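You operate a simulated robot arm through the tools that you are given. There is no shell and no other tool. Be economical: measure what you need, move in short steps, check, and stop when the job is done.

The job below is to be done with a simulated robot arm. You get a single attempt, and the scene is never put back.

Task
Put things in order on the right side of the green press table. At the end: the gold brass coupling from the right side of the green press table stands where the orange copper coil stood; the silver steel coupling from the right side of the green press table is in the brown small carton; the yellow tin (marked "RINGS") stands on top of the teal sheet; the orange copper coil from the right side of the green press table stands where the yellow tin stood; whatever was shut is shut again. Leave all else as you found it, and nothing knocked over.
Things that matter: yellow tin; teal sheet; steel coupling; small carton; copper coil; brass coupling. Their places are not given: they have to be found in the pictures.

It is judged by the outcome, as a careful person would: the job done as asked, and still so three seconds after it is handed in. It fails if anything else is knocked over, pushed out of place, dropped, spilled or broken.

Robot
A 7-joint arm with a two-finger parallel gripper, fixed in place. Base frame: the origin is at the foot of the arm, x ahead of it, y to its left, z up; the work surface is at about z = 0.74. Readings come in m, rad, newtons and seconds.
With the tool pointing down near the work surface it reaches from about 0.3 to 0.68 m from the base axis. Its first joint turns from -1.152 to 1.152 rad. Payload 1.57 kg.
Tool frame: the origin (TCP) lies between the finger pads and is the grasp point; the fingertips stand 0.03 m ahead of it; z points along the fingers, y is the line along which they close. The gripper opens to 0.11 m. The fingers are 0.024 m wide and 0.012 m thick; the gripper's body (0.048 by 0.112 m) begins 0.078 m behind the TCP.
Orientation is told as [roll, pitch, yaw] about the base's x, y, z axes, in that order, counted from this pose: with the fingers straight down and closing along the base's y, the tool's x points along the base's -x, its y along +y and its z along -z.

Tools
- The arm moves only by the tool nudge_tool. Its argument "motion" is a list of rows, each a list of 7 numbers: the closure, from 0 (fully open) to 1 (shut), then the shift along the tool's x, y, z in m, then the turn, a rotation vector about the tool's x, y, z in rad. In form: [[grip, x, y, z, ax, ay, az], ...]. A call has 1 to 8 rows; each row is the pose to reach, as a shift and turn from the pose commanded when the call began, along the tool's axes at that moment. Rows are played at 5 a second. More than 0.05 m and 0.15 rad between two rows, or a gripper value outside its range, and nothing of the call is played. A pose out of reach is approached as far as the arm can. The call stops where the force on the tool passes 40 N (or 10 N more than at its start, if that is more) or the arm is blocked; 0.2 s more then pass. The fingers move at their own pace (about 0.108 m/s each) and stop on an object; they squeeze with about 24 N. The grip force told is the motor's: it shows also when the fingers shut on nothing. Time passes only in rows, and 0.2 s behind the last, so rows that repeat a pose let the fingers close. The reply holds the time, the measured pose of the TCP, the force on the tool along the base axes, the opening and the grip force, in the units named above and with some noise, and new pictures: "views" is both (left out), scene, wrist or none.
- Cameras (640 x 400 px; columns grow to the right, rows downward): "scene" is fixed at [0.1854, -0.4181, 1.3759]; the picture's right is [0.45, -0.89, 0.00], its down [-0.76, -0.38, -0.53] and it looks along [0.47, 0.24, -0.85] (base axes); focal length 326 px, centre (320, 200). "wrist" rides on the gripper at [-0.036, 0, -0.08] in the tool frame; the picture's right is [0.00, -1.00, 0.00], its down [0.97, 0.00, -0.24] and it looks along [0.24, 0.00, 0.97] (tool axes); focal length 218 px, centre (320, 200).
- locate(camera, pixels): there is no depth. For up to 12 entries [column, row, z] of the newest picture of that camera ("zoom" is the newest enlarged one), the place [x, y] in the base frame at which the ray of that pixel passes the height z, good to about 0.002 m, but the place of the scene camera against the robot may be out by one fixed shift of up to 0.025 m in any direction. It takes no simulated time.
- zoom(camera, box): a new picture of the part [left, top, right, bottom] of that camera's present view, enlarged. It takes no simulated time.
- hand_in(): hands the job in; it is judged then, once.

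Go step by step. Measure first, check grasps and placings, and put right what went wrong. The budget is 80 turns and 120 pictures, counting those below and the enlarged ones. Unless the task says otherwise, let go and move clear before handing in, and close with one line.

The tools are called as a command line: name --pt "numbers of a row" for each row, then --argument value for the rest, lists and objects as JSON in quotes. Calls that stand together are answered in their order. nudge_tool: Moves the arm, as the interface text tells. Its arguments: {"type":"object","properties":{"motion":{"type":"array","items":{"type":"array","items":{"type":"number"}}},"views":{"type":"string","enum":["both","scene","wrist","none"]}},"required":["motion"]} The other tools are called the same way: locate (camera, pixels) gives the place at which the rays of pixels pass given heights; zoom (camera, box) takes an enlarged picture of a part of a camera's view; hand_in () hands the job in.

At the start:

```text
time_s: 0.0
eef_pos: [0.3778, -0.2914, 1.067]
orientation: [-0.001, -0.001, -0.001]
ft_force: [0.5, 0.0, -0.5]
grip_width: 0.1102
grasp_force: 0.0
```

scene: 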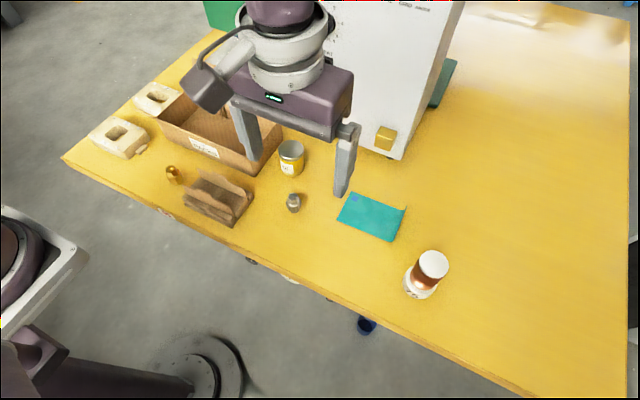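
wrist: 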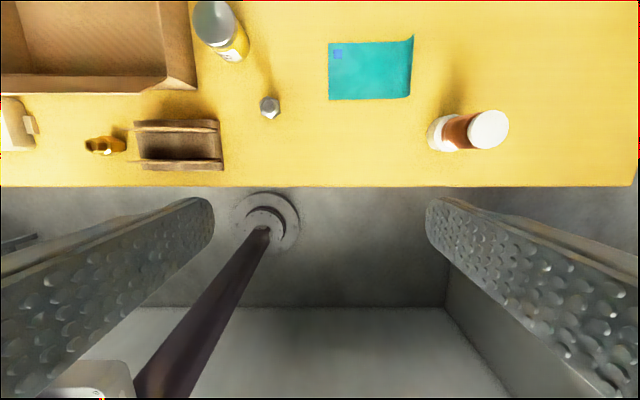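

The pictures show the tin near scene (291,158), steel coupling (293,202), teal sheet (371,217), brass coupling (172,174), small carton (218,198) and copper coil (427,275). I zoom in on them and locate them with the wrist camera.

zoom --camera "scene" --box '[140, 120, 340, 245]'

zoom --camera "scene" --box '[320, 170, 480, 310]'

zoom --camera "wrist" --box '[60, 0, 540, 200]'

locate --camera "wrist" --pixels '[[212, 18, 0.82], [235, 50, 0.74], [269, 107, 0.76], [329, 43, 0.74], [411, 98, 0.74], [487, 130, 0.84], [440, 133, 0.74], [88, 145, 0.75], [122, 143, 0.75], [136, 122, 0.79], [222, 168, 0.79], [135, 168, 0.79]]'

locate --camera "scene" --pixels '[[292, 208, 0.74], [347, 193, 0.74], [405, 208, 0.74], [389, 242, 0.74], [338, 221, 0.74], [291, 172, 0.74], [291, 147, 0.82], [418, 290, 0.74], [433, 263, 0.84], [172, 182, 0.74]]'

```text
3.20 times, centred on (240, 182) of scene
```

zoom: 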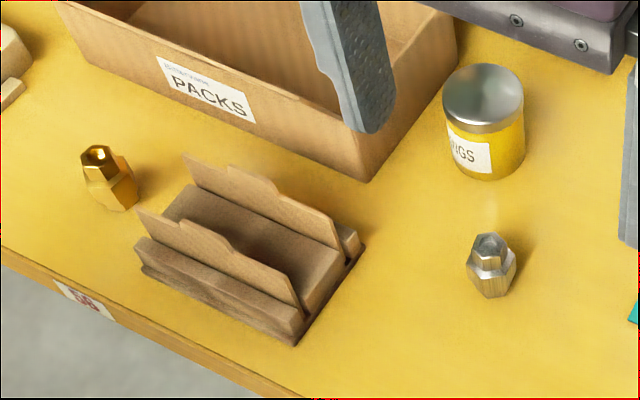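

```text
2.86 times, centred on (400, 240) of scene
```

zoom: 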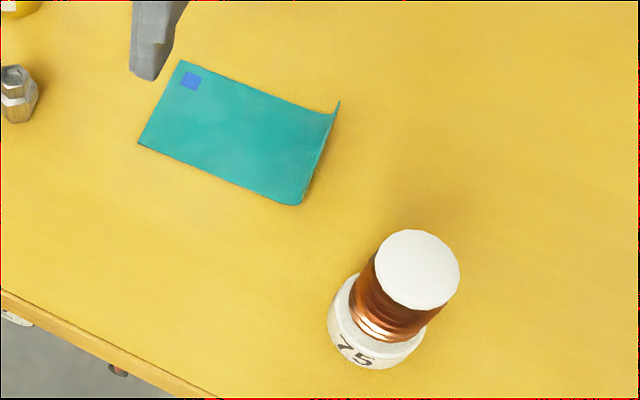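

```text
1.33 times, centred on (300, 100) of wrist
```

zoom: 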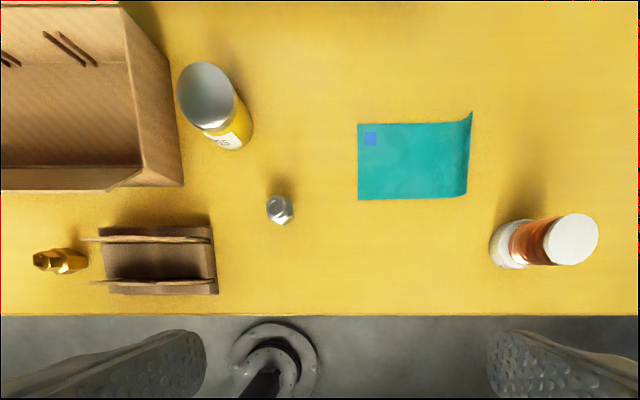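

```text
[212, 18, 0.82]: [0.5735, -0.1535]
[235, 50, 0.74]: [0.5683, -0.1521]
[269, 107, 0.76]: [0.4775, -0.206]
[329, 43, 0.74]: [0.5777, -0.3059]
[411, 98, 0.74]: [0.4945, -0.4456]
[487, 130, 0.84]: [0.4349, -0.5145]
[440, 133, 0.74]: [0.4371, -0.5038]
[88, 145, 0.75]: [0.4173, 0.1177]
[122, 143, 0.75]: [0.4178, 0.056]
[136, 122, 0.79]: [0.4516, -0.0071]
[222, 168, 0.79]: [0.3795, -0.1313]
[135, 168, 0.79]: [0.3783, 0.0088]
```

```text
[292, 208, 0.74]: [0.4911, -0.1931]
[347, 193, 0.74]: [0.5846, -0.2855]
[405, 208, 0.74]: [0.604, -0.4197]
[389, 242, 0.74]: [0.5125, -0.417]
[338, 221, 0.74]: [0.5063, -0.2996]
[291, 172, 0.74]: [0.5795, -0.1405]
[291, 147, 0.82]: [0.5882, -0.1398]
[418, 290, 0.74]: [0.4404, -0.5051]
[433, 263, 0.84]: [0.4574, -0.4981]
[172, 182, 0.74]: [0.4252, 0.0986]
```

The tin is near (0.57,-0.15), steel (0.48,-0.205), coil (0.44,-0.51), brass (0.42,0.09) and carton (0.415,-0.06). I move over the carton to see it up close.

nudge_tool --pt "0 -0.0125 0.038 0.01 0 0 0" --pt "0 -0.025 0.076 0.02 0 0 0" --pt "0 -0.0375 0.115 0.04 0 0 0" --pt "0 -0.05 0.153 0.06 0 0 0" --pt "0 -0.0625 0.191 0.08 0 0 0" --pt "0 -0.075 0.23 0.09 0 0 0"

```text
time_s: 1.4
eef_pos: [0.4532, -0.062, 0.9755]
orientation: [-0.001, 0.0, -0.002]
ft_force: [0.1, 0.2, -0.7]
grip_width: 0.1102
grasp_force: 0.0
```

scene: 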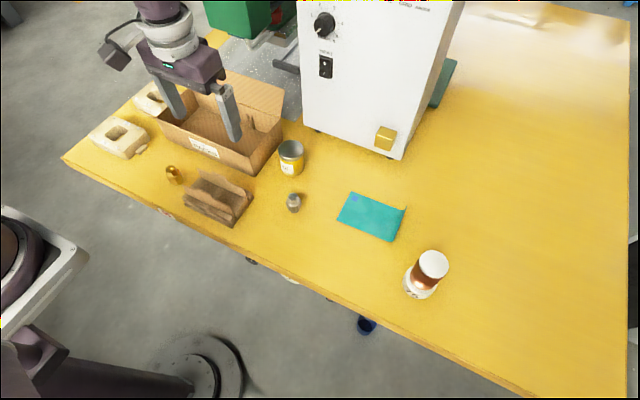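
wrist: 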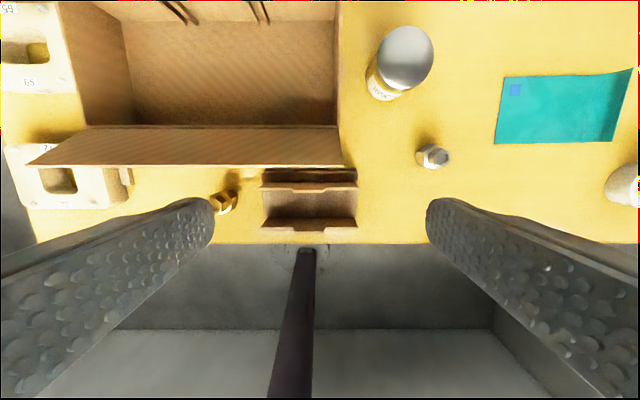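

The carton is at wrist (310,197). I zoom in on it.

zoom --camera "wrist" --box '[200, 140, 460, 260]'

zoom --camera "scene" --box '[150, 150, 270, 235]'

locate --camera "wrist" --pixels '[[263, 190, 0.77], [358, 184, 0.77], [263, 226, 0.77], [358, 226, 0.77], [225, 204, 0.755], [437, 157, 0.755], [405, 57, 0.81], [384, 90, 0.74], [505, 77, 0.74], [632, 68, 0.74], [612, 142, 0.74], [495, 142, 0.74]]'

```text
2.46 times, centred on (330, 200) of wrist
```

zoom: 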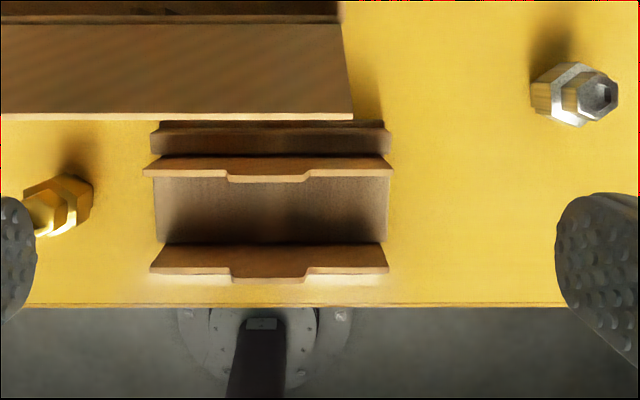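

```text
4.71 times, centred on (210, 192) of scene
```

zoom: 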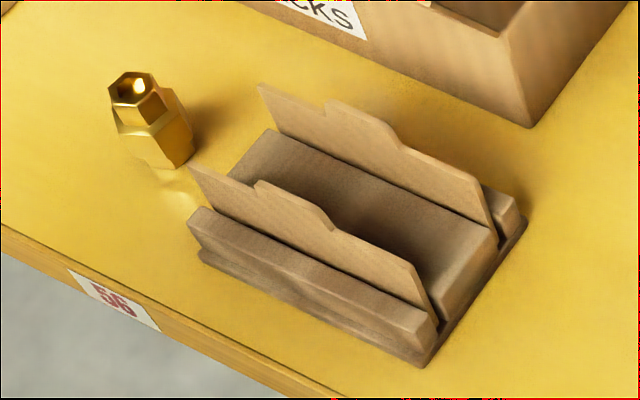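

```text
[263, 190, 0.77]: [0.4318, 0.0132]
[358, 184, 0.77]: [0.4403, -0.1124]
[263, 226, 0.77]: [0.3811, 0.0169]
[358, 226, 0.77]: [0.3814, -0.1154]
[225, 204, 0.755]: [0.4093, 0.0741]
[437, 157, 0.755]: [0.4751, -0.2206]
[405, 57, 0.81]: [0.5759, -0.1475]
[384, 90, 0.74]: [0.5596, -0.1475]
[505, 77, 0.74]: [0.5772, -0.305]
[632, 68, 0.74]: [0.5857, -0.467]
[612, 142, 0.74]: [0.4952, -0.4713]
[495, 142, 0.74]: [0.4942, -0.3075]
```

The carton's inside is not clear yet. I go closer above it.

nudge_tool --pt "0 0.01 0.003 0.04 0 0 0" --pt "0 0.02 0.006 0.08 0 0 0" --pt "0 0.025 0.01 0.1 0 0 0" --views "wrist"

zoom --camera "wrist" --box '[160, 80, 480, 280]'

```text
time_s: 2.2
eef_pos: [0.4283, -0.0533, 0.8742]
orientation: [0.0, -0.004, -0.001]
ft_force: [0.5, -0.3, 0.0]
grip_width: 0.1099
grasp_force: 0.0
```

wrist: 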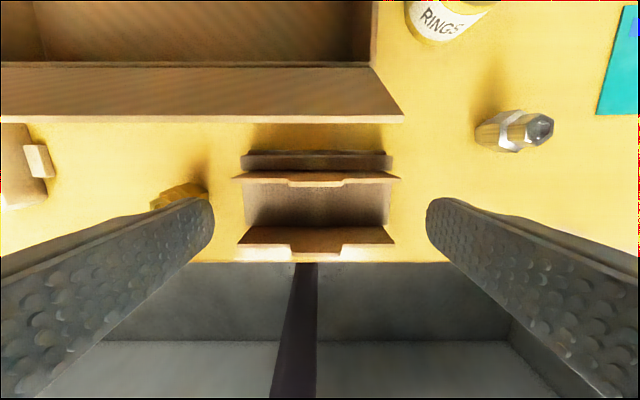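

```text
2.00 times, centred on (320, 180) of wrist
```

zoom: 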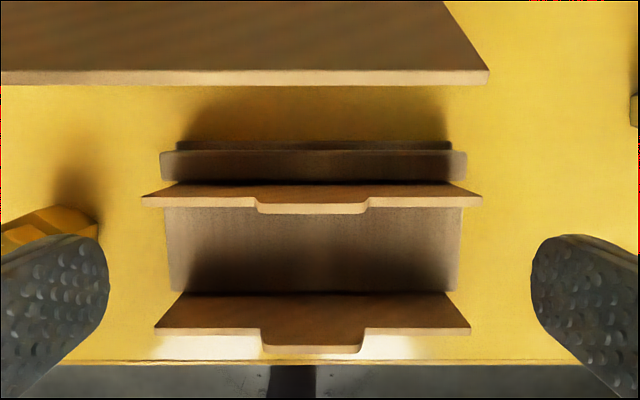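

Triangulating the edges between the flaps gives z≈0.775, so that could be a rim or a closed top. I zoom tighter to tell which.

zoom --camera "wrist" --box '[230, 140, 410, 260]'

zoom --camera "scene" --box '[180, 165, 260, 230]'

```text
3.33 times, centred on (320, 200) of wrist
```

zoom: 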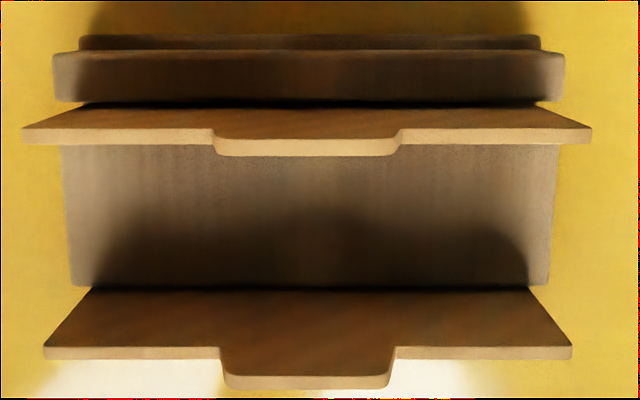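

```text
6.15 times, centred on (220, 198) of scene
```

zoom: 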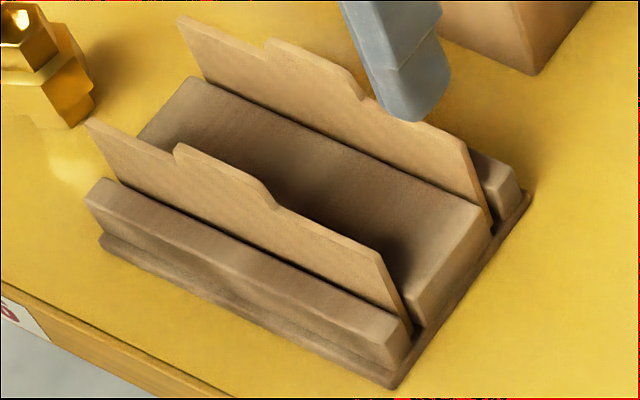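

The zoom shows this is a slotted block with two divider cards, so it is not a carton. The only carton is the open one marked "PACKS". I move over the steel coupling at about (0.475,-0.217).

nudge_tool --pt "0 -0.01 -0.04 0 0 0 0" --pt "0 -0.022 -0.08 0 0 0 0" --pt "0 -0.034 -0.12 0 0 0 0" --pt "0 -0.047 -0.164 0.0 0 0 0"

zoom --camera "scene" --box '[80, 60, 310, 200]'

```text
time_s: 3.2
eef_pos: [0.4749, -0.2185, 0.8762]
orientation: [-0.002, 0.001, -0.003]
ft_force: [-0.3, 0.0, 0.0]
grip_width: 0.1099
grasp_force: 0.0
```

scene: 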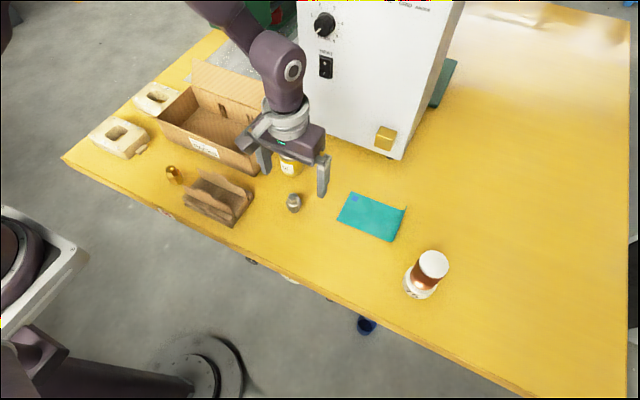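
wrist: 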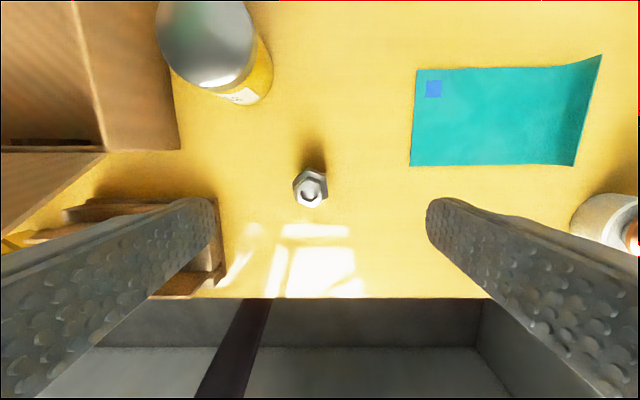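

```text
2.78 times, centred on (195, 130) of scene
```

zoom: 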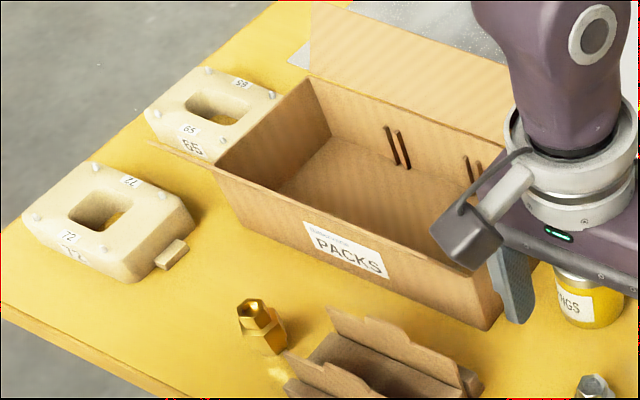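

Steel is at wrist (312,187). I get exact places of the things in view.

locate --camera "wrist" --pixels '[[311, 190, 0.775], [312, 182, 0.75], [205, 42, 0.81], [247, 88, 0.74], [240, 50, 0.81], [416, 70, 0.74], [411, 164, 0.74], [573, 164, 0.74], [600, 56, 0.75], [605, 215, 0.76]]'

zoom --camera "wrist" --box '[260, 140, 360, 230]'

```text
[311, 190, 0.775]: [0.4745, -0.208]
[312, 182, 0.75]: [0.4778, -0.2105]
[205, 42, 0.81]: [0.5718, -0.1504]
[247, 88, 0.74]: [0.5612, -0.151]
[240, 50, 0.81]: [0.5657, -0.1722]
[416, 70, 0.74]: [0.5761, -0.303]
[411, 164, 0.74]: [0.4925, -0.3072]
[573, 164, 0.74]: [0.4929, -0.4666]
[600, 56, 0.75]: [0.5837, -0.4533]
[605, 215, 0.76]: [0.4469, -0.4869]
```

```text
4.44 times, centred on (310, 185) of wrist
```

zoom: 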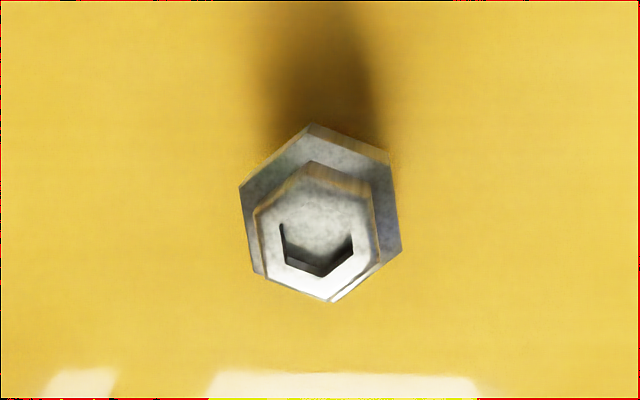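

Steel's centre is about (0.476,-0.209), with its flats turned by about 10°. I descend with a small turn and grip.

nudge_tool --pt "0 -0.001 0.009 0.03 0 0 -0.08" --pt "0 -0.001 0.009 0.06 0 0 -0.16" --pt "0 -0.001 0.009 0.09 0 0 -0.16" --pt "0 -0.001 0.009 0.1 0 0 -0.16" --pt "0.9 -0.001 0.009 0.1 0 0 -0.16" --pt "1 -0.001 0.009 0.1 0 0 -0.16" --pt "1 -0.001 0.009 0.1 0 0 -0.16" --views "wrist"

```text
time_s: 4.8
eef_pos: [0.476, -0.2052, 0.7756]
orientation: [0.0, 0.0, 0.159]
ft_force: [0.3, 0.0, 0.6]
grip_width: 0.0321
grasp_force: 23.9
```

wrist: 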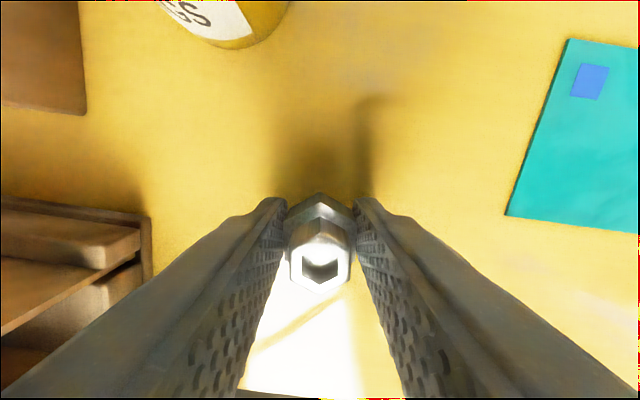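

Gripped at 0.032 m. I lift and turn back.

nudge_tool --pt "1 0 0 -0.03 0 0 0" --pt "1 0 0 -0.075 0 0 0" --pt "1 0 0 -0.12 0 0 0.08" --pt "1 0 0 -0.165 0 0 0.16" --pt "1 0 0 -0.21 0 0 0.16" --views "none"

nudge_tool --pt "1 0 0.045 0 0 0 0" --pt "1 0 0.09 0 0 0 0" --pt "1 0 0.135 0 0 0 0" --pt "1 0 0.18 0 0 0 0" --pt "1 0 0.22 0 0 0 0"

```text
time_s: 6.0
eef_pos: [0.4783, -0.207, 0.9876]
orientation: [-0.001, 0.0, -0.003]
ft_force: [0.8, 1.4, -1.7]
grip_width: 0.0319
grasp_force: 24.6
```

```text
time_s: 7.2
eef_pos: [0.4762, 0.0158, 0.9888]
orientation: [0.0, 0.001, 0.001]
ft_force: [1.1, 0.9, -1.5]
grip_width: 0.0323
grasp_force: 24.1
```

scene: 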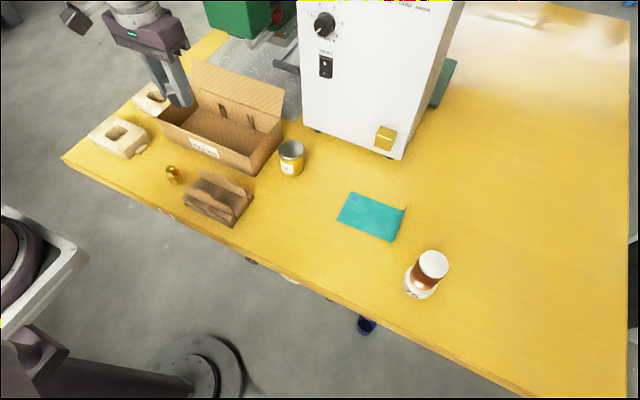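
wrist: 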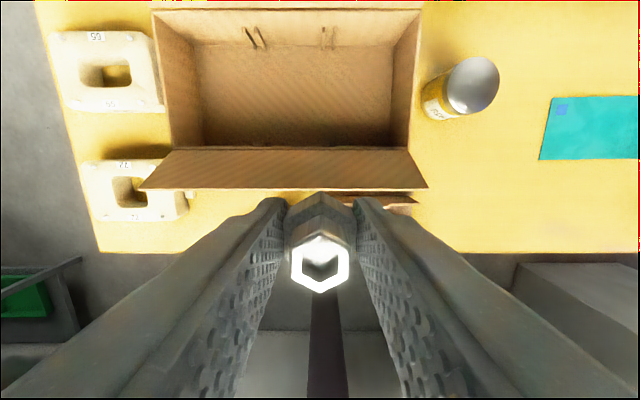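

The carton's floor spans wrist px (203..393, 50..145). I locate it.

locate --camera "wrist" --pixels '[[205, 140, 0.745], [390, 140, 0.745], [388, 50, 0.745], [198, 45, 0.745], [160, 150, 0.82], [408, 148, 0.82], [140, 188, 0.85], [427, 187, 0.85], [152, 10, 0.82], [422, 10, 0.82]]'

zoom --camera "scene" --box '[140, 50, 320, 190]'

zoom --camera "wrist" --box '[120, 0, 440, 210]'

```text
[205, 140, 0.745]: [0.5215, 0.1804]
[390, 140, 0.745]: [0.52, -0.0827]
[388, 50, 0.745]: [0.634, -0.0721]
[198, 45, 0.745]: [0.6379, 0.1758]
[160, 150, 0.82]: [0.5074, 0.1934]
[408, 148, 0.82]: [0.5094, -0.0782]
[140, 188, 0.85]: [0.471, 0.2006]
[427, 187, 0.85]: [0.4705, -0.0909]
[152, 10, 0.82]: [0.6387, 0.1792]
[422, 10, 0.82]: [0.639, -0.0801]
```

```text
2.86 times, centred on (230, 120) of scene
```

zoom: 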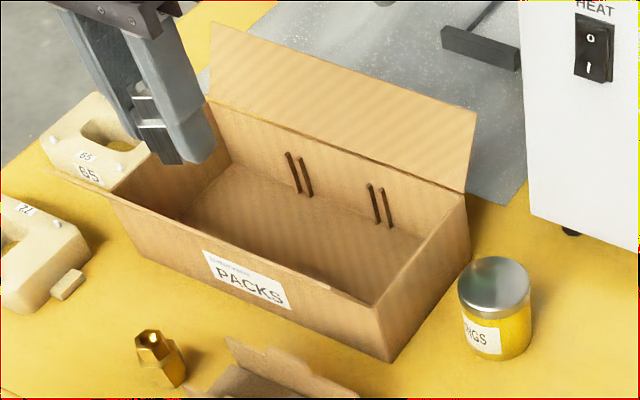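

```text
1.90 times, centred on (280, 105) of wrist
```

zoom: 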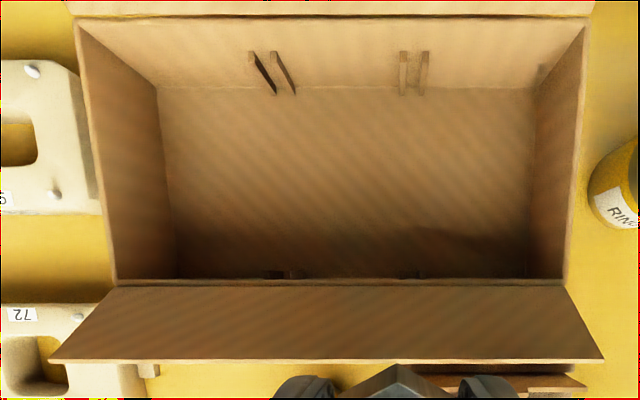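

Carton interior spans x 0.51–0.635 and y -0.08–0.18, with walls up to about 0.82. I carry steel to (0.573,0.05) and lower it to just above the floor.

nudge_tool --pt "1 -0.04 0.012 0 0 0 0" --pt "1 -0.08 0.024 0 0 0 0" --pt "1 -0.097 0.034 0.03 0 0 0" --pt "1 -0.097 0.034 0.075 0 0 0" --pt "1 -0.097 0.034 0.12 0 0 0" --pt "1 -0.097 0.034 0.16 0 0 0" --pt "1 -0.097 0.034 0.19 0 0 0"

```text
time_s: 8.8
eef_pos: [0.5745, 0.0501, 0.7968]
orientation: [-0.001, 0.0, 0.0]
ft_force: [-0.3, 0.0, -1.8]
grip_width: 0.0323
grasp_force: 23.2
```

scene: 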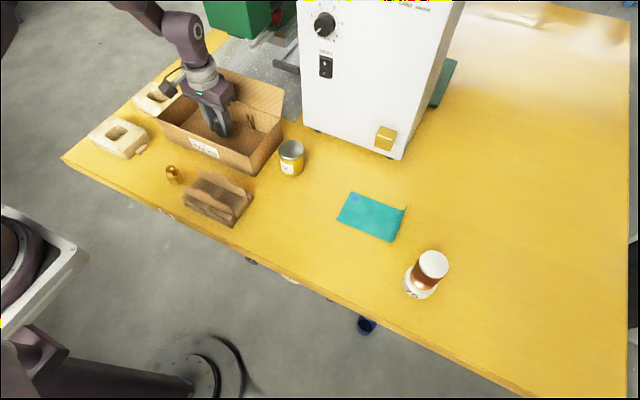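
wrist: 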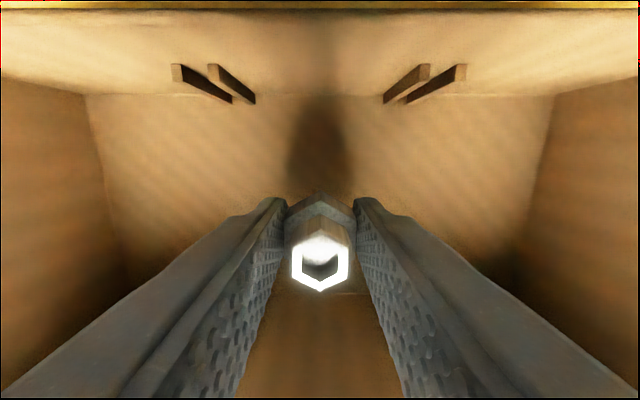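

It is above the floor with no contact yet. I lower in small steps.

nudge_tool --pt "1 0 0 0.007 0 0 0" --pt "1 0 0 0.014 0 0 0" --pt "1 0 0 0.016 0 0 0" --pt "1 0 0 0.016 0 0 0" --views "none"

```text
time_s: 9.8
eef_pos: [0.5745, 0.049, 0.7809]
orientation: [0.0, 0.0, 0.0]
ft_force: [-0.4, -0.1, 1.3]
grip_width: 0.0322
grasp_force: 24.2
```

The force went from -1.8 to +1.3 N, so it is resting on the floor. I open and rise.

nudge_tool --pt "0.6 0 0 0 0 0 0" --pt "0.4 0 0 0 0 0 0" --pt "0.4 0 0 0 0 0 0" --pt "0.4 0 0 -0.04 0 0 0" --pt "0.4 0 0 -0.09 0 0 0" --pt "0.4 0 0 -0.14 0 0 0" --pt "0.3 0 0 -0.19 0 0 0"

```text
time_s: 11.4
eef_pos: [0.5747, 0.0495, 0.9694]
orientation: [0.0, 0.001, 0.0]
ft_force: [-0.3, 0.1, 0.4]
grip_width: 0.0773
grasp_force: 0.0
```

scene: 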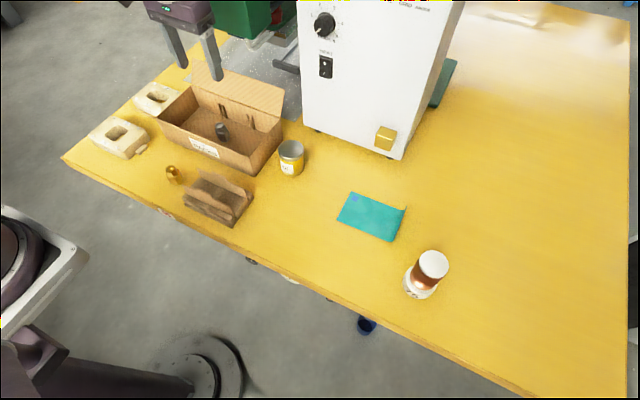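
wrist: 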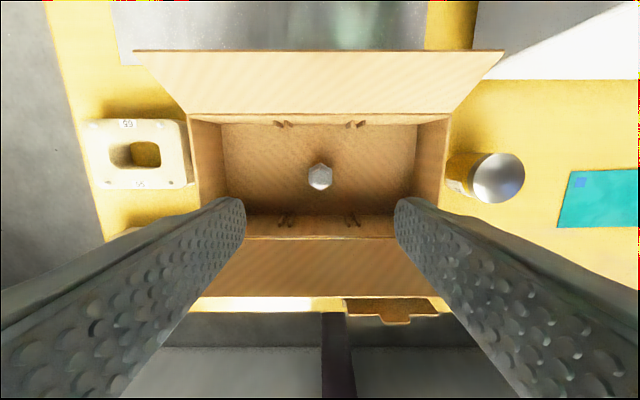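

Steel stands upright in the carton at wrist (320,177). Next I move over the tin at about (0.566,-0.15).

nudge_tool --pt "0 0.002 -0.045 0 0 0 0" --pt "0 0.004 -0.09 0 0 0 0" --pt "0 0.006 -0.135 0 0 0 0" --pt "0 0.008 -0.18 0 0 0 0" --pt "0 0.008 -0.2 0.02 0 0 0" --views "wrist"

zoom --camera "wrist" --box '[220, 100, 420, 230]'

```text
time_s: 12.6
eef_pos: [0.5633, -0.1518, 0.9494]
orientation: [0.0, 0.0, 0.001]
ft_force: [-0.2, 0.1, 1.0]
grip_width: 0.1099
grasp_force: 0.1
```

wrist: 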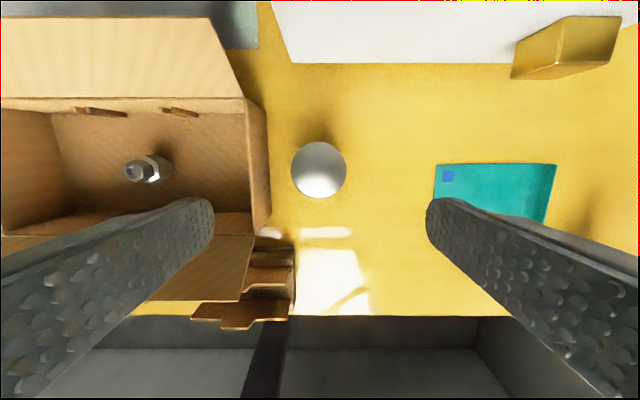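

```text
3.08 times, centred on (320, 165) of wrist
```

zoom: 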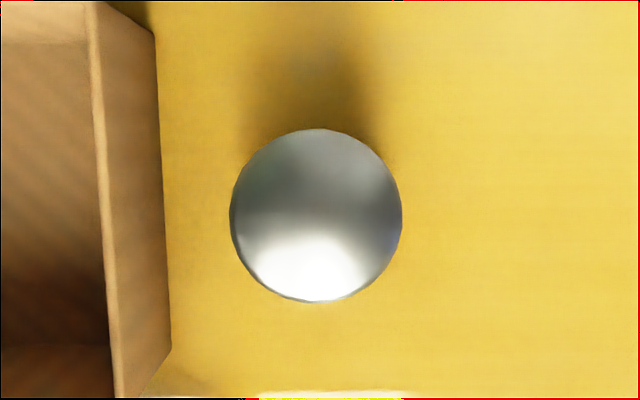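

locate --camera "wrist" --pixels '[[319, 170, 0.81], [291, 170, 0.81], [347, 170, 0.81], [319, 142, 0.81], [319, 198, 0.81], [270, 170, 0.74], [250, 100, 0.82], [435, 165, 0.742], [557, 165, 0.742]]'

```text
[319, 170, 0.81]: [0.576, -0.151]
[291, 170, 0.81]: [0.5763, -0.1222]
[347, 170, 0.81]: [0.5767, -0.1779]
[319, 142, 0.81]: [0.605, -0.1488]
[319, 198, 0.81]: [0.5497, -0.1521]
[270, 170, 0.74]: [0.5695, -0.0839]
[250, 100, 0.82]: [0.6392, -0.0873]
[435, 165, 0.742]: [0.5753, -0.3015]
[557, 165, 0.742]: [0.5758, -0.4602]
```

The tin is centred at (0.575,-0.150), 0.056 across, with the carton wall at y≈-0.085. I open only to 0.085 m and descend.

nudge_tool --pt "0.23 -0.006 0.001 0.01 0 0 0" --pt "0.23 -0.012 0.0015 0.04 0 0 0" --pt "0.23 -0.012 0.0015 0.08 0 0 0" --pt "0.23 -0.012 0.0015 0.12 0 0 0" --pt "0.23 -0.012 0.0015 0.15 0 0 0" --pt "0.23 -0.012 0.0015 0.168 0 0 0"

```text
time_s: 14.0
eef_pos: [0.5784, -0.1522, 0.7812]
orientation: [0.001, 0.001, -0.001]
ft_force: [0.2, 0.5, -0.4]
grip_width: 0.0848
grasp_force: 0.1
```

scene: 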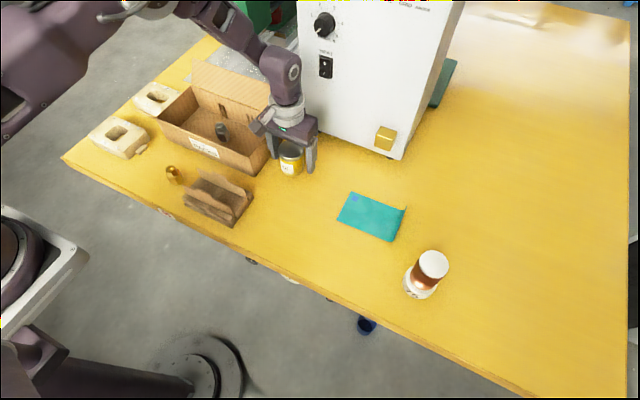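
wrist: 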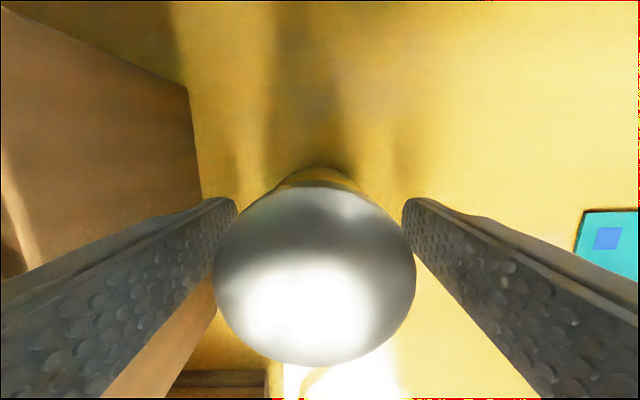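

The tin sits between the pads (wrist (314,275)). I close on it and lift.

nudge_tool --pt "0.6 0 0 0 0 0 0" --pt "0.8 0 0 0 0 0 0" --pt "0.8 0 0 0 0 0 0" --pt "0.8 0 0 -0.01 0 0 0" --pt "0.8 0 0 -0.05 0 0 0" --pt "0.8 0 0 -0.1 0 0 0" --pt "0.8 0 0 -0.13 0 0 0"

```text
time_s: 15.6
eef_pos: [0.5789, -0.1496, 0.9119]
orientation: [0.0, 0.001, 0.001]
ft_force: [0.7, 0.2, -3.1]
grip_width: 0.0577
grasp_force: 23.9
```

scene: 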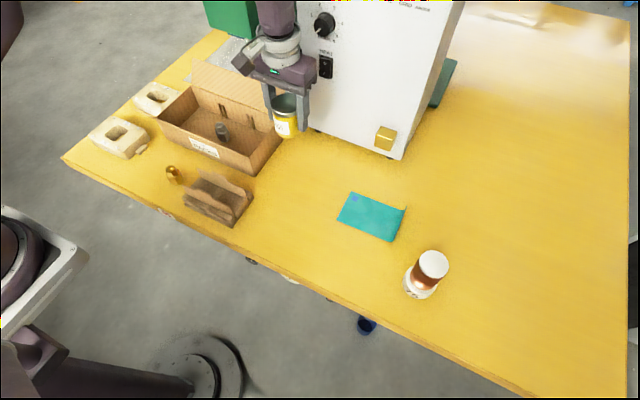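
wrist: 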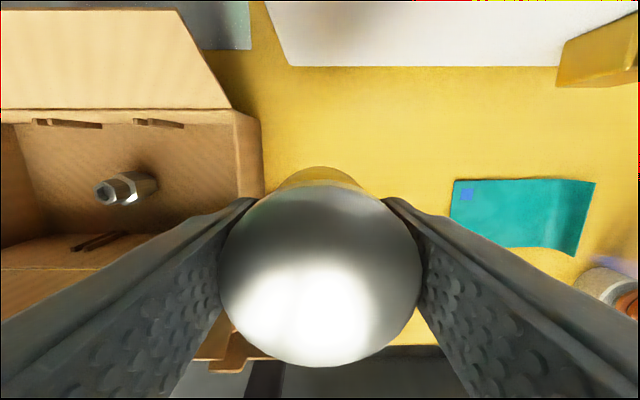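

The tin is held at 0.0577 m. I carry it over the sheet's centre at about (0.535,-0.37).

nudge_tool --pt "0.8 0.009 -0.044 0 0 0 0" --pt "0.8 0.018 -0.088 0 0 0 0" --pt "0.8 0.027 -0.132 0 0 0 0" --pt "0.8 0.036 -0.176 0 0 0 0" --pt "0.8 0.044 -0.219 0 0 0 0"

```text
time_s: 16.8
eef_pos: [0.5334, -0.3691, 0.9143]
orientation: [0.001, -0.001, -0.001]
ft_force: [-0.2, -0.5, -2.7]
grip_width: 0.0571
grasp_force: 24.0
```

scene: 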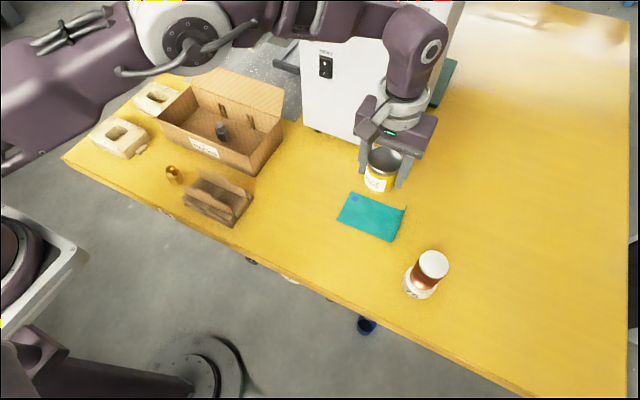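
wrist: 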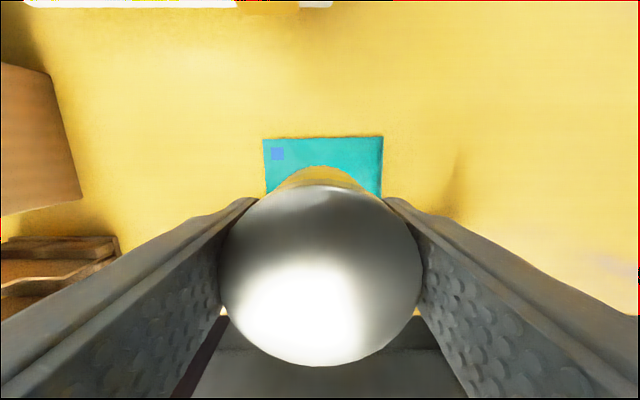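

The sheet's right edge curls up at y≈-0.43, so the flat part spans y -0.305 to -0.41. I shift to y=-0.352 and lower.

nudge_tool --pt "0.8 -0.001 0.017 0.02 0 0 0" --pt "0.8 -0.001 0.017 0.06 0 0 0" --pt "0.8 -0.001 0.017 0.1 0 0 0" --pt "0.8 -0.001 0.017 0.12 0 0 0"

zoom --camera "scene" --box '[320, 160, 440, 250]'

```text
time_s: 17.8
eef_pos: [0.5327, -0.3537, 0.7931]
orientation: [-0.001, 0.002, -0.001]
ft_force: [0.4, -0.2, -3.0]
grip_width: 0.0573
grasp_force: 24.0
```

scene: 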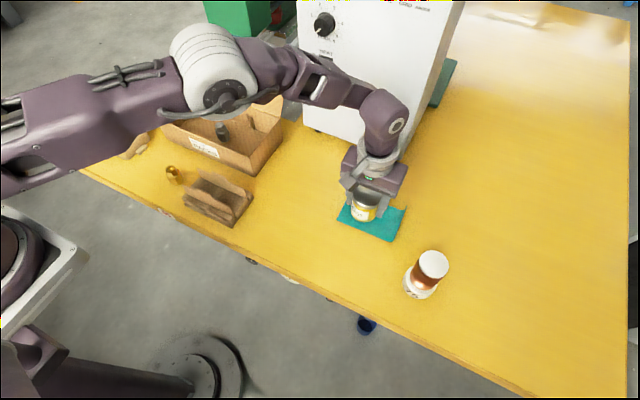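
wrist: 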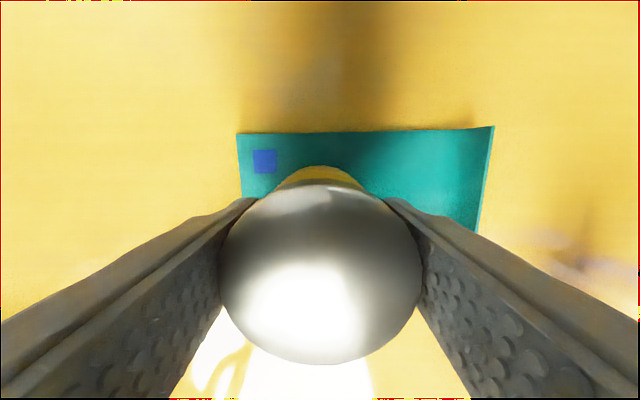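

```text
4.44 times, centred on (380, 205) of scene
```

zoom: 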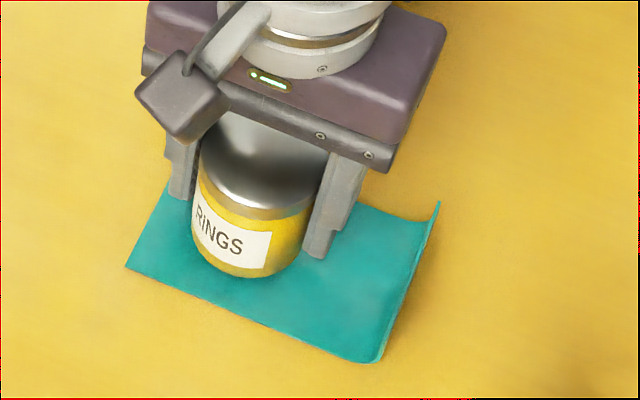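

It hovers about 1 cm above the flat part. I lower in small steps until contact.

nudge_tool --pt "0.8 -0.003 0 0.005 0 0 0" --pt "0.8 -0.003 0 0.008 0 0 0" --pt "0.8 -0.003 0 0.01 0 0 0" --pt "0.8 -0.003 0 0.01 0 0 0" --views "none"

```text
time_s: 18.8
eef_pos: [0.5357, -0.3525, 0.7846]
orientation: [-0.002, -0.002, 0.0]
ft_force: [-2.1, 2.1, 12.2]
grip_width: 0.0574
grasp_force: 23.7
```

The 12 N upward force means the tin rests on the sheet. I ease up by 1 mm and open a little, then rise.

nudge_tool --pt "0.8 0 0 -0.001 0 0 0" --pt "0.38 0 0 -0.001 0 0 0" --pt "0.33 0 0 -0.001 0 0 0" --pt "0.33 0 0 -0.03 0 0 0" --pt "0.33 0 0 -0.075 0 0 0" --pt "0.33 0 0 -0.12 0 0 0" --pt "0.3 0 0 -0.165 0 0 0"

zoom --camera "scene" --box '[320, 160, 480, 310]'

```text
time_s: 20.4
eef_pos: [0.5344, -0.3529, 0.947]
orientation: [0.0, 0.0, 0.0]
ft_force: [-0.1, 0.2, 0.0]
grip_width: 0.077
grasp_force: 0.0
```

scene: 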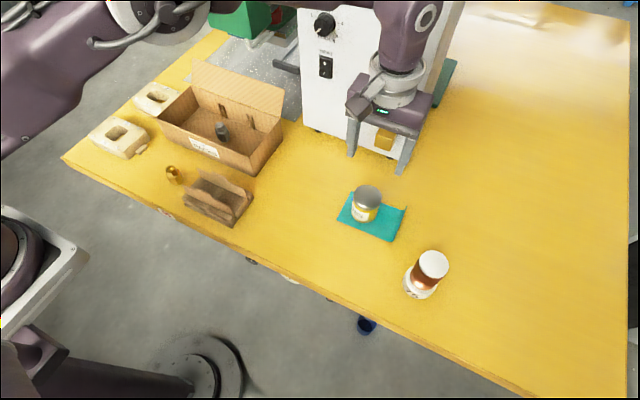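
wrist: 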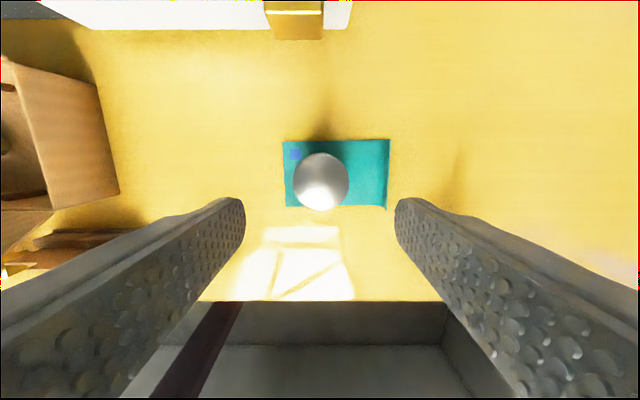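

```text
2.67 times, centred on (400, 235) of scene
```

zoom: 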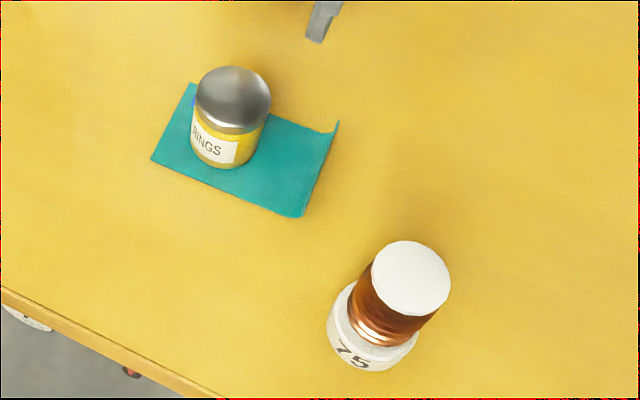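

The tin stands on the sheet. Now I move over the copper coil.

nudge_tool --pt "0 0.023 -0.038 -0.01 0 0 0" --pt "0 0.047 -0.076 -0.02 0 0 0" --pt "0 0.07 -0.114 -0.02 0 0 0" --pt "0 0.094 -0.152 -0.02 0 0 0" --views "wrist"

zoom --camera "wrist" --box '[240, 120, 400, 220]'

```text
time_s: 21.4
eef_pos: [0.4443, -0.4739, 0.9652]
orientation: [0.01, 0.013, -0.001]
ft_force: [-0.1, 0.1, -0.6]
grip_width: 0.1101
grasp_force: 0.0
out of reach, approached as far as the arm can: row 3, 4
```

wrist: 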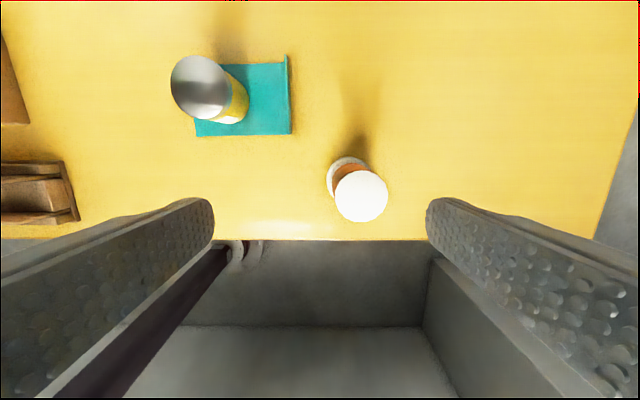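

```text
4.00 times, centred on (320, 170) of wrist
```

zoom: 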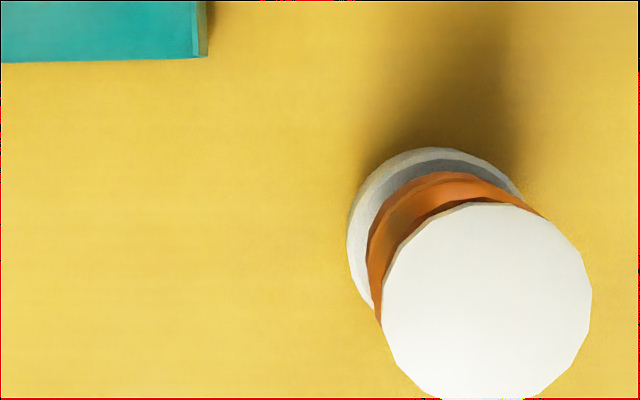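

Coil's top is at wrist (361,196). I locate its top and base.

locate --camera "wrist" --pixels '[[361, 196, 0.84], [361, 196, 0.85], [335, 196, 0.85], [388, 196, 0.85], [349, 177, 0.75], [327, 178, 0.745], [349, 157, 0.745], [371, 170, 0.745]]'

locate --camera "scene" --pixels '[[371, 217, 0.74], [432, 262, 0.85], [420, 282, 0.76]]'

```text
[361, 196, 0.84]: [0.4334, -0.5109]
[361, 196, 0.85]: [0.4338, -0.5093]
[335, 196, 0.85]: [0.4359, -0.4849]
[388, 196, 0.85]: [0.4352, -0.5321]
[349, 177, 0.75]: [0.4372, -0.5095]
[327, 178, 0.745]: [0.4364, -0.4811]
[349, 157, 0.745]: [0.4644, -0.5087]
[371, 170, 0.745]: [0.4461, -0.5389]
```

```text
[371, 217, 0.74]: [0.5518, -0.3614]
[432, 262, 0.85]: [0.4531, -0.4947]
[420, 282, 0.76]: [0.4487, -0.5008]
```

The coil is centred at (0.436,-0.510) with its top at about 0.848, near the reach limit. I go down to z≈0.90, where reach should be better.

nudge_tool --pt "0 0 0 0.03 0 0 0" --pt "0 0 0 0.06 0 0 0" --pt "0 0 0 0.06 0 0 0" --views "wrist"

```text
time_s: 22.2
eef_pos: [0.4474, -0.4728, 0.9028]
orientation: [0.0, 0.0, -0.001]
ft_force: [0.5, 0.0, 0.1]
grip_width: 0.1098
grasp_force: 0.1
```

wrist: 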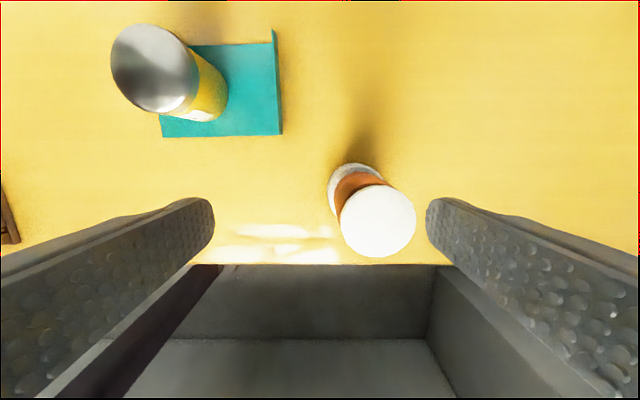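

The commanded pose is clipped to where the arm got to. I now move sideways to (0.436,-0.510).

nudge_tool --pt "0 0.006 -0.018 0 0 0 0" --pt "0 0.012 -0.036 0 0 0 0" --pt "0 0.012 -0.036 0 0 0 0" --views "wrist"

locate --camera "wrist" --pixels '[[320, 200, 0.84]]'

```text
time_s: 23.0
eef_pos: [0.4298, -0.4879, 0.9039]
orientation: [0.0, 0.001, -0.001]
ft_force: [0.4, -0.3, 0.1]
grip_width: 0.1101
grasp_force: 0.1
out of reach, approached as far as the arm can: row 1, 2, 3
```

wrist: 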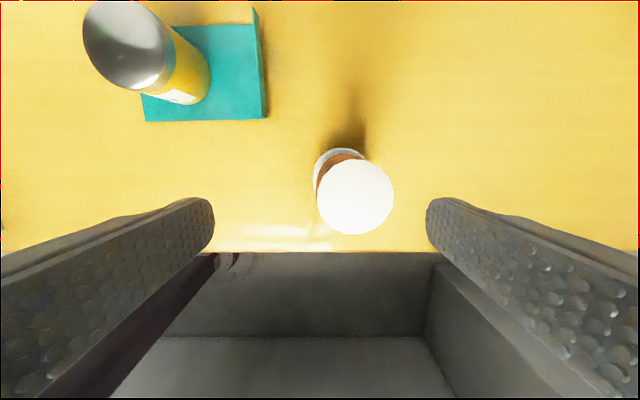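

```text
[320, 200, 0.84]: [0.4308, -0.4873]
```

Vertical reach here stops at about r=0.65. I yaw the tool by 0.863 rad so the fingers close across the radial direction, which lets me descend and advance or tilt outward along the radius.

nudge_tool --pt "0 0 0 0 0 0 0.145" --pt "0 0 0 0 0 0 0.29" --pt "0 0 0 0 0 0 0.435" --pt "0 0 0 0 0 0 0.58" --pt "0 0 0 0 0 0 0.725" --pt "0 0 0 0 0 0 0.863" --pt "0 0 0 0 0 0 0.863" --views "wrist"

```text
time_s: 24.6
eef_pos: [0.4302, -0.4881, 0.9027]
orientation: [0.0, 0.0, -0.866]
ft_force: [-0.6, -0.2, -0.7]
grip_width: 0.1099
grasp_force: 0.0
```

wrist: 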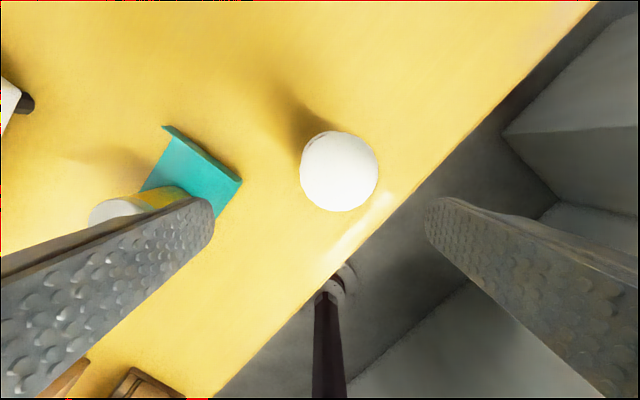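

The coil top is now centred near wrist (339,171), slightly right and ahead. I locate it.

locate --camera "wrist" --pixels '[[339, 171, 0.848], [300, 171, 0.848], [378, 171, 0.848], [339, 131, 0.848], [339, 211, 0.848]]'

nudge_tool --pt "0.2 0 0 0.01 0 0 0" --pt "0.3 0 -0.005 0.02 0 0 0" --views "wrist"

```text
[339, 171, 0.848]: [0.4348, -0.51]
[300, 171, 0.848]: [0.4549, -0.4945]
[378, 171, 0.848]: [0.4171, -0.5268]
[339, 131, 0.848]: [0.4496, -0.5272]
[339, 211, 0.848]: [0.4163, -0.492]
```

```text
time_s: 25.2
eef_pos: [0.4269, -0.4903, 0.8838]
orientation: [0.0, -0.002, -0.864]
ft_force: [-0.1, 0.8, -0.5]
grip_width: 0.077
grasp_force: 0.1
```

wrist: 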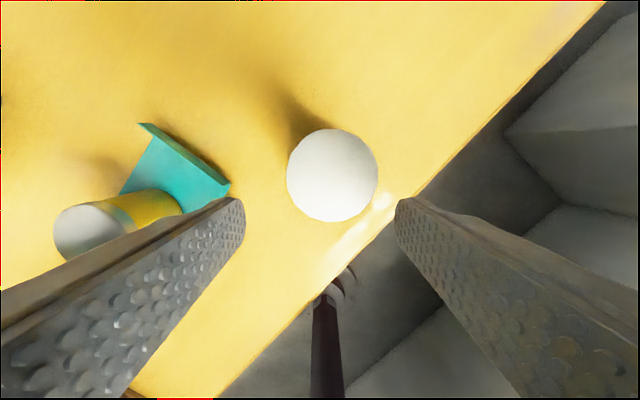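

The coil is 0.020 m ahead radially and 0.007 m along -y. I centre sideways, descend to z≈0.815, then try to advance.

nudge_tool --pt "0.3 0.003 -0.007 0 0 0 0" --pt "0.3 0.003 -0.007 0.035 0 0 0" --pt "0.3 0.003 -0.007 0.067 0 0 0" --pt "0.3 -0.008 -0.007 0.067 0 0 0" --pt "0.3 -0.019 -0.007 0.067 0 0 0" --pt "0.3 -0.019 -0.007 0.067 0 0 0" --views "both"

```text
time_s: 26.6
eef_pos: [0.4187, -0.4927, 0.8156]
orientation: [0.001, 0.001, -0.865]
ft_force: [0.1, -0.4, -0.7]
grip_width: 0.0771
grasp_force: 0.2
out of reach, approached as far as the arm can: row 4, 5, 6
```

scene: 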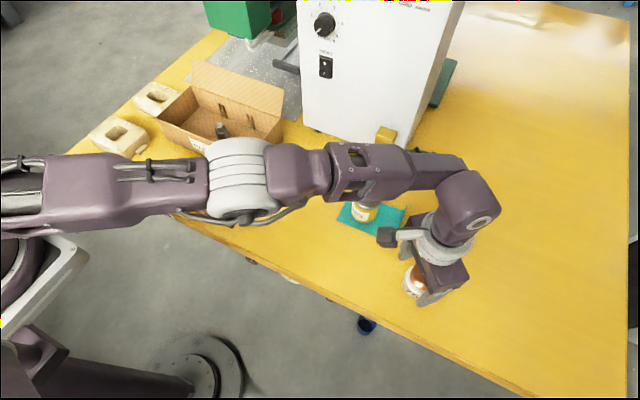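
wrist: 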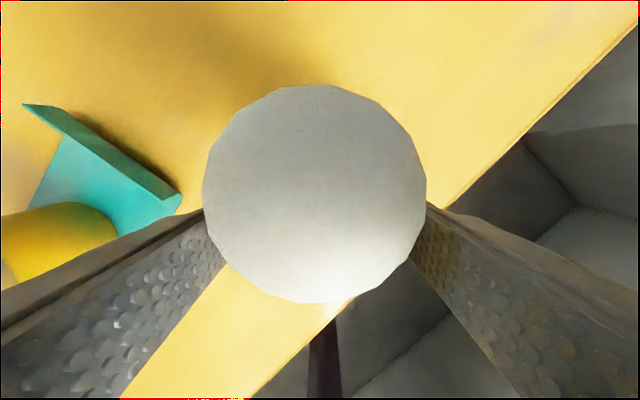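

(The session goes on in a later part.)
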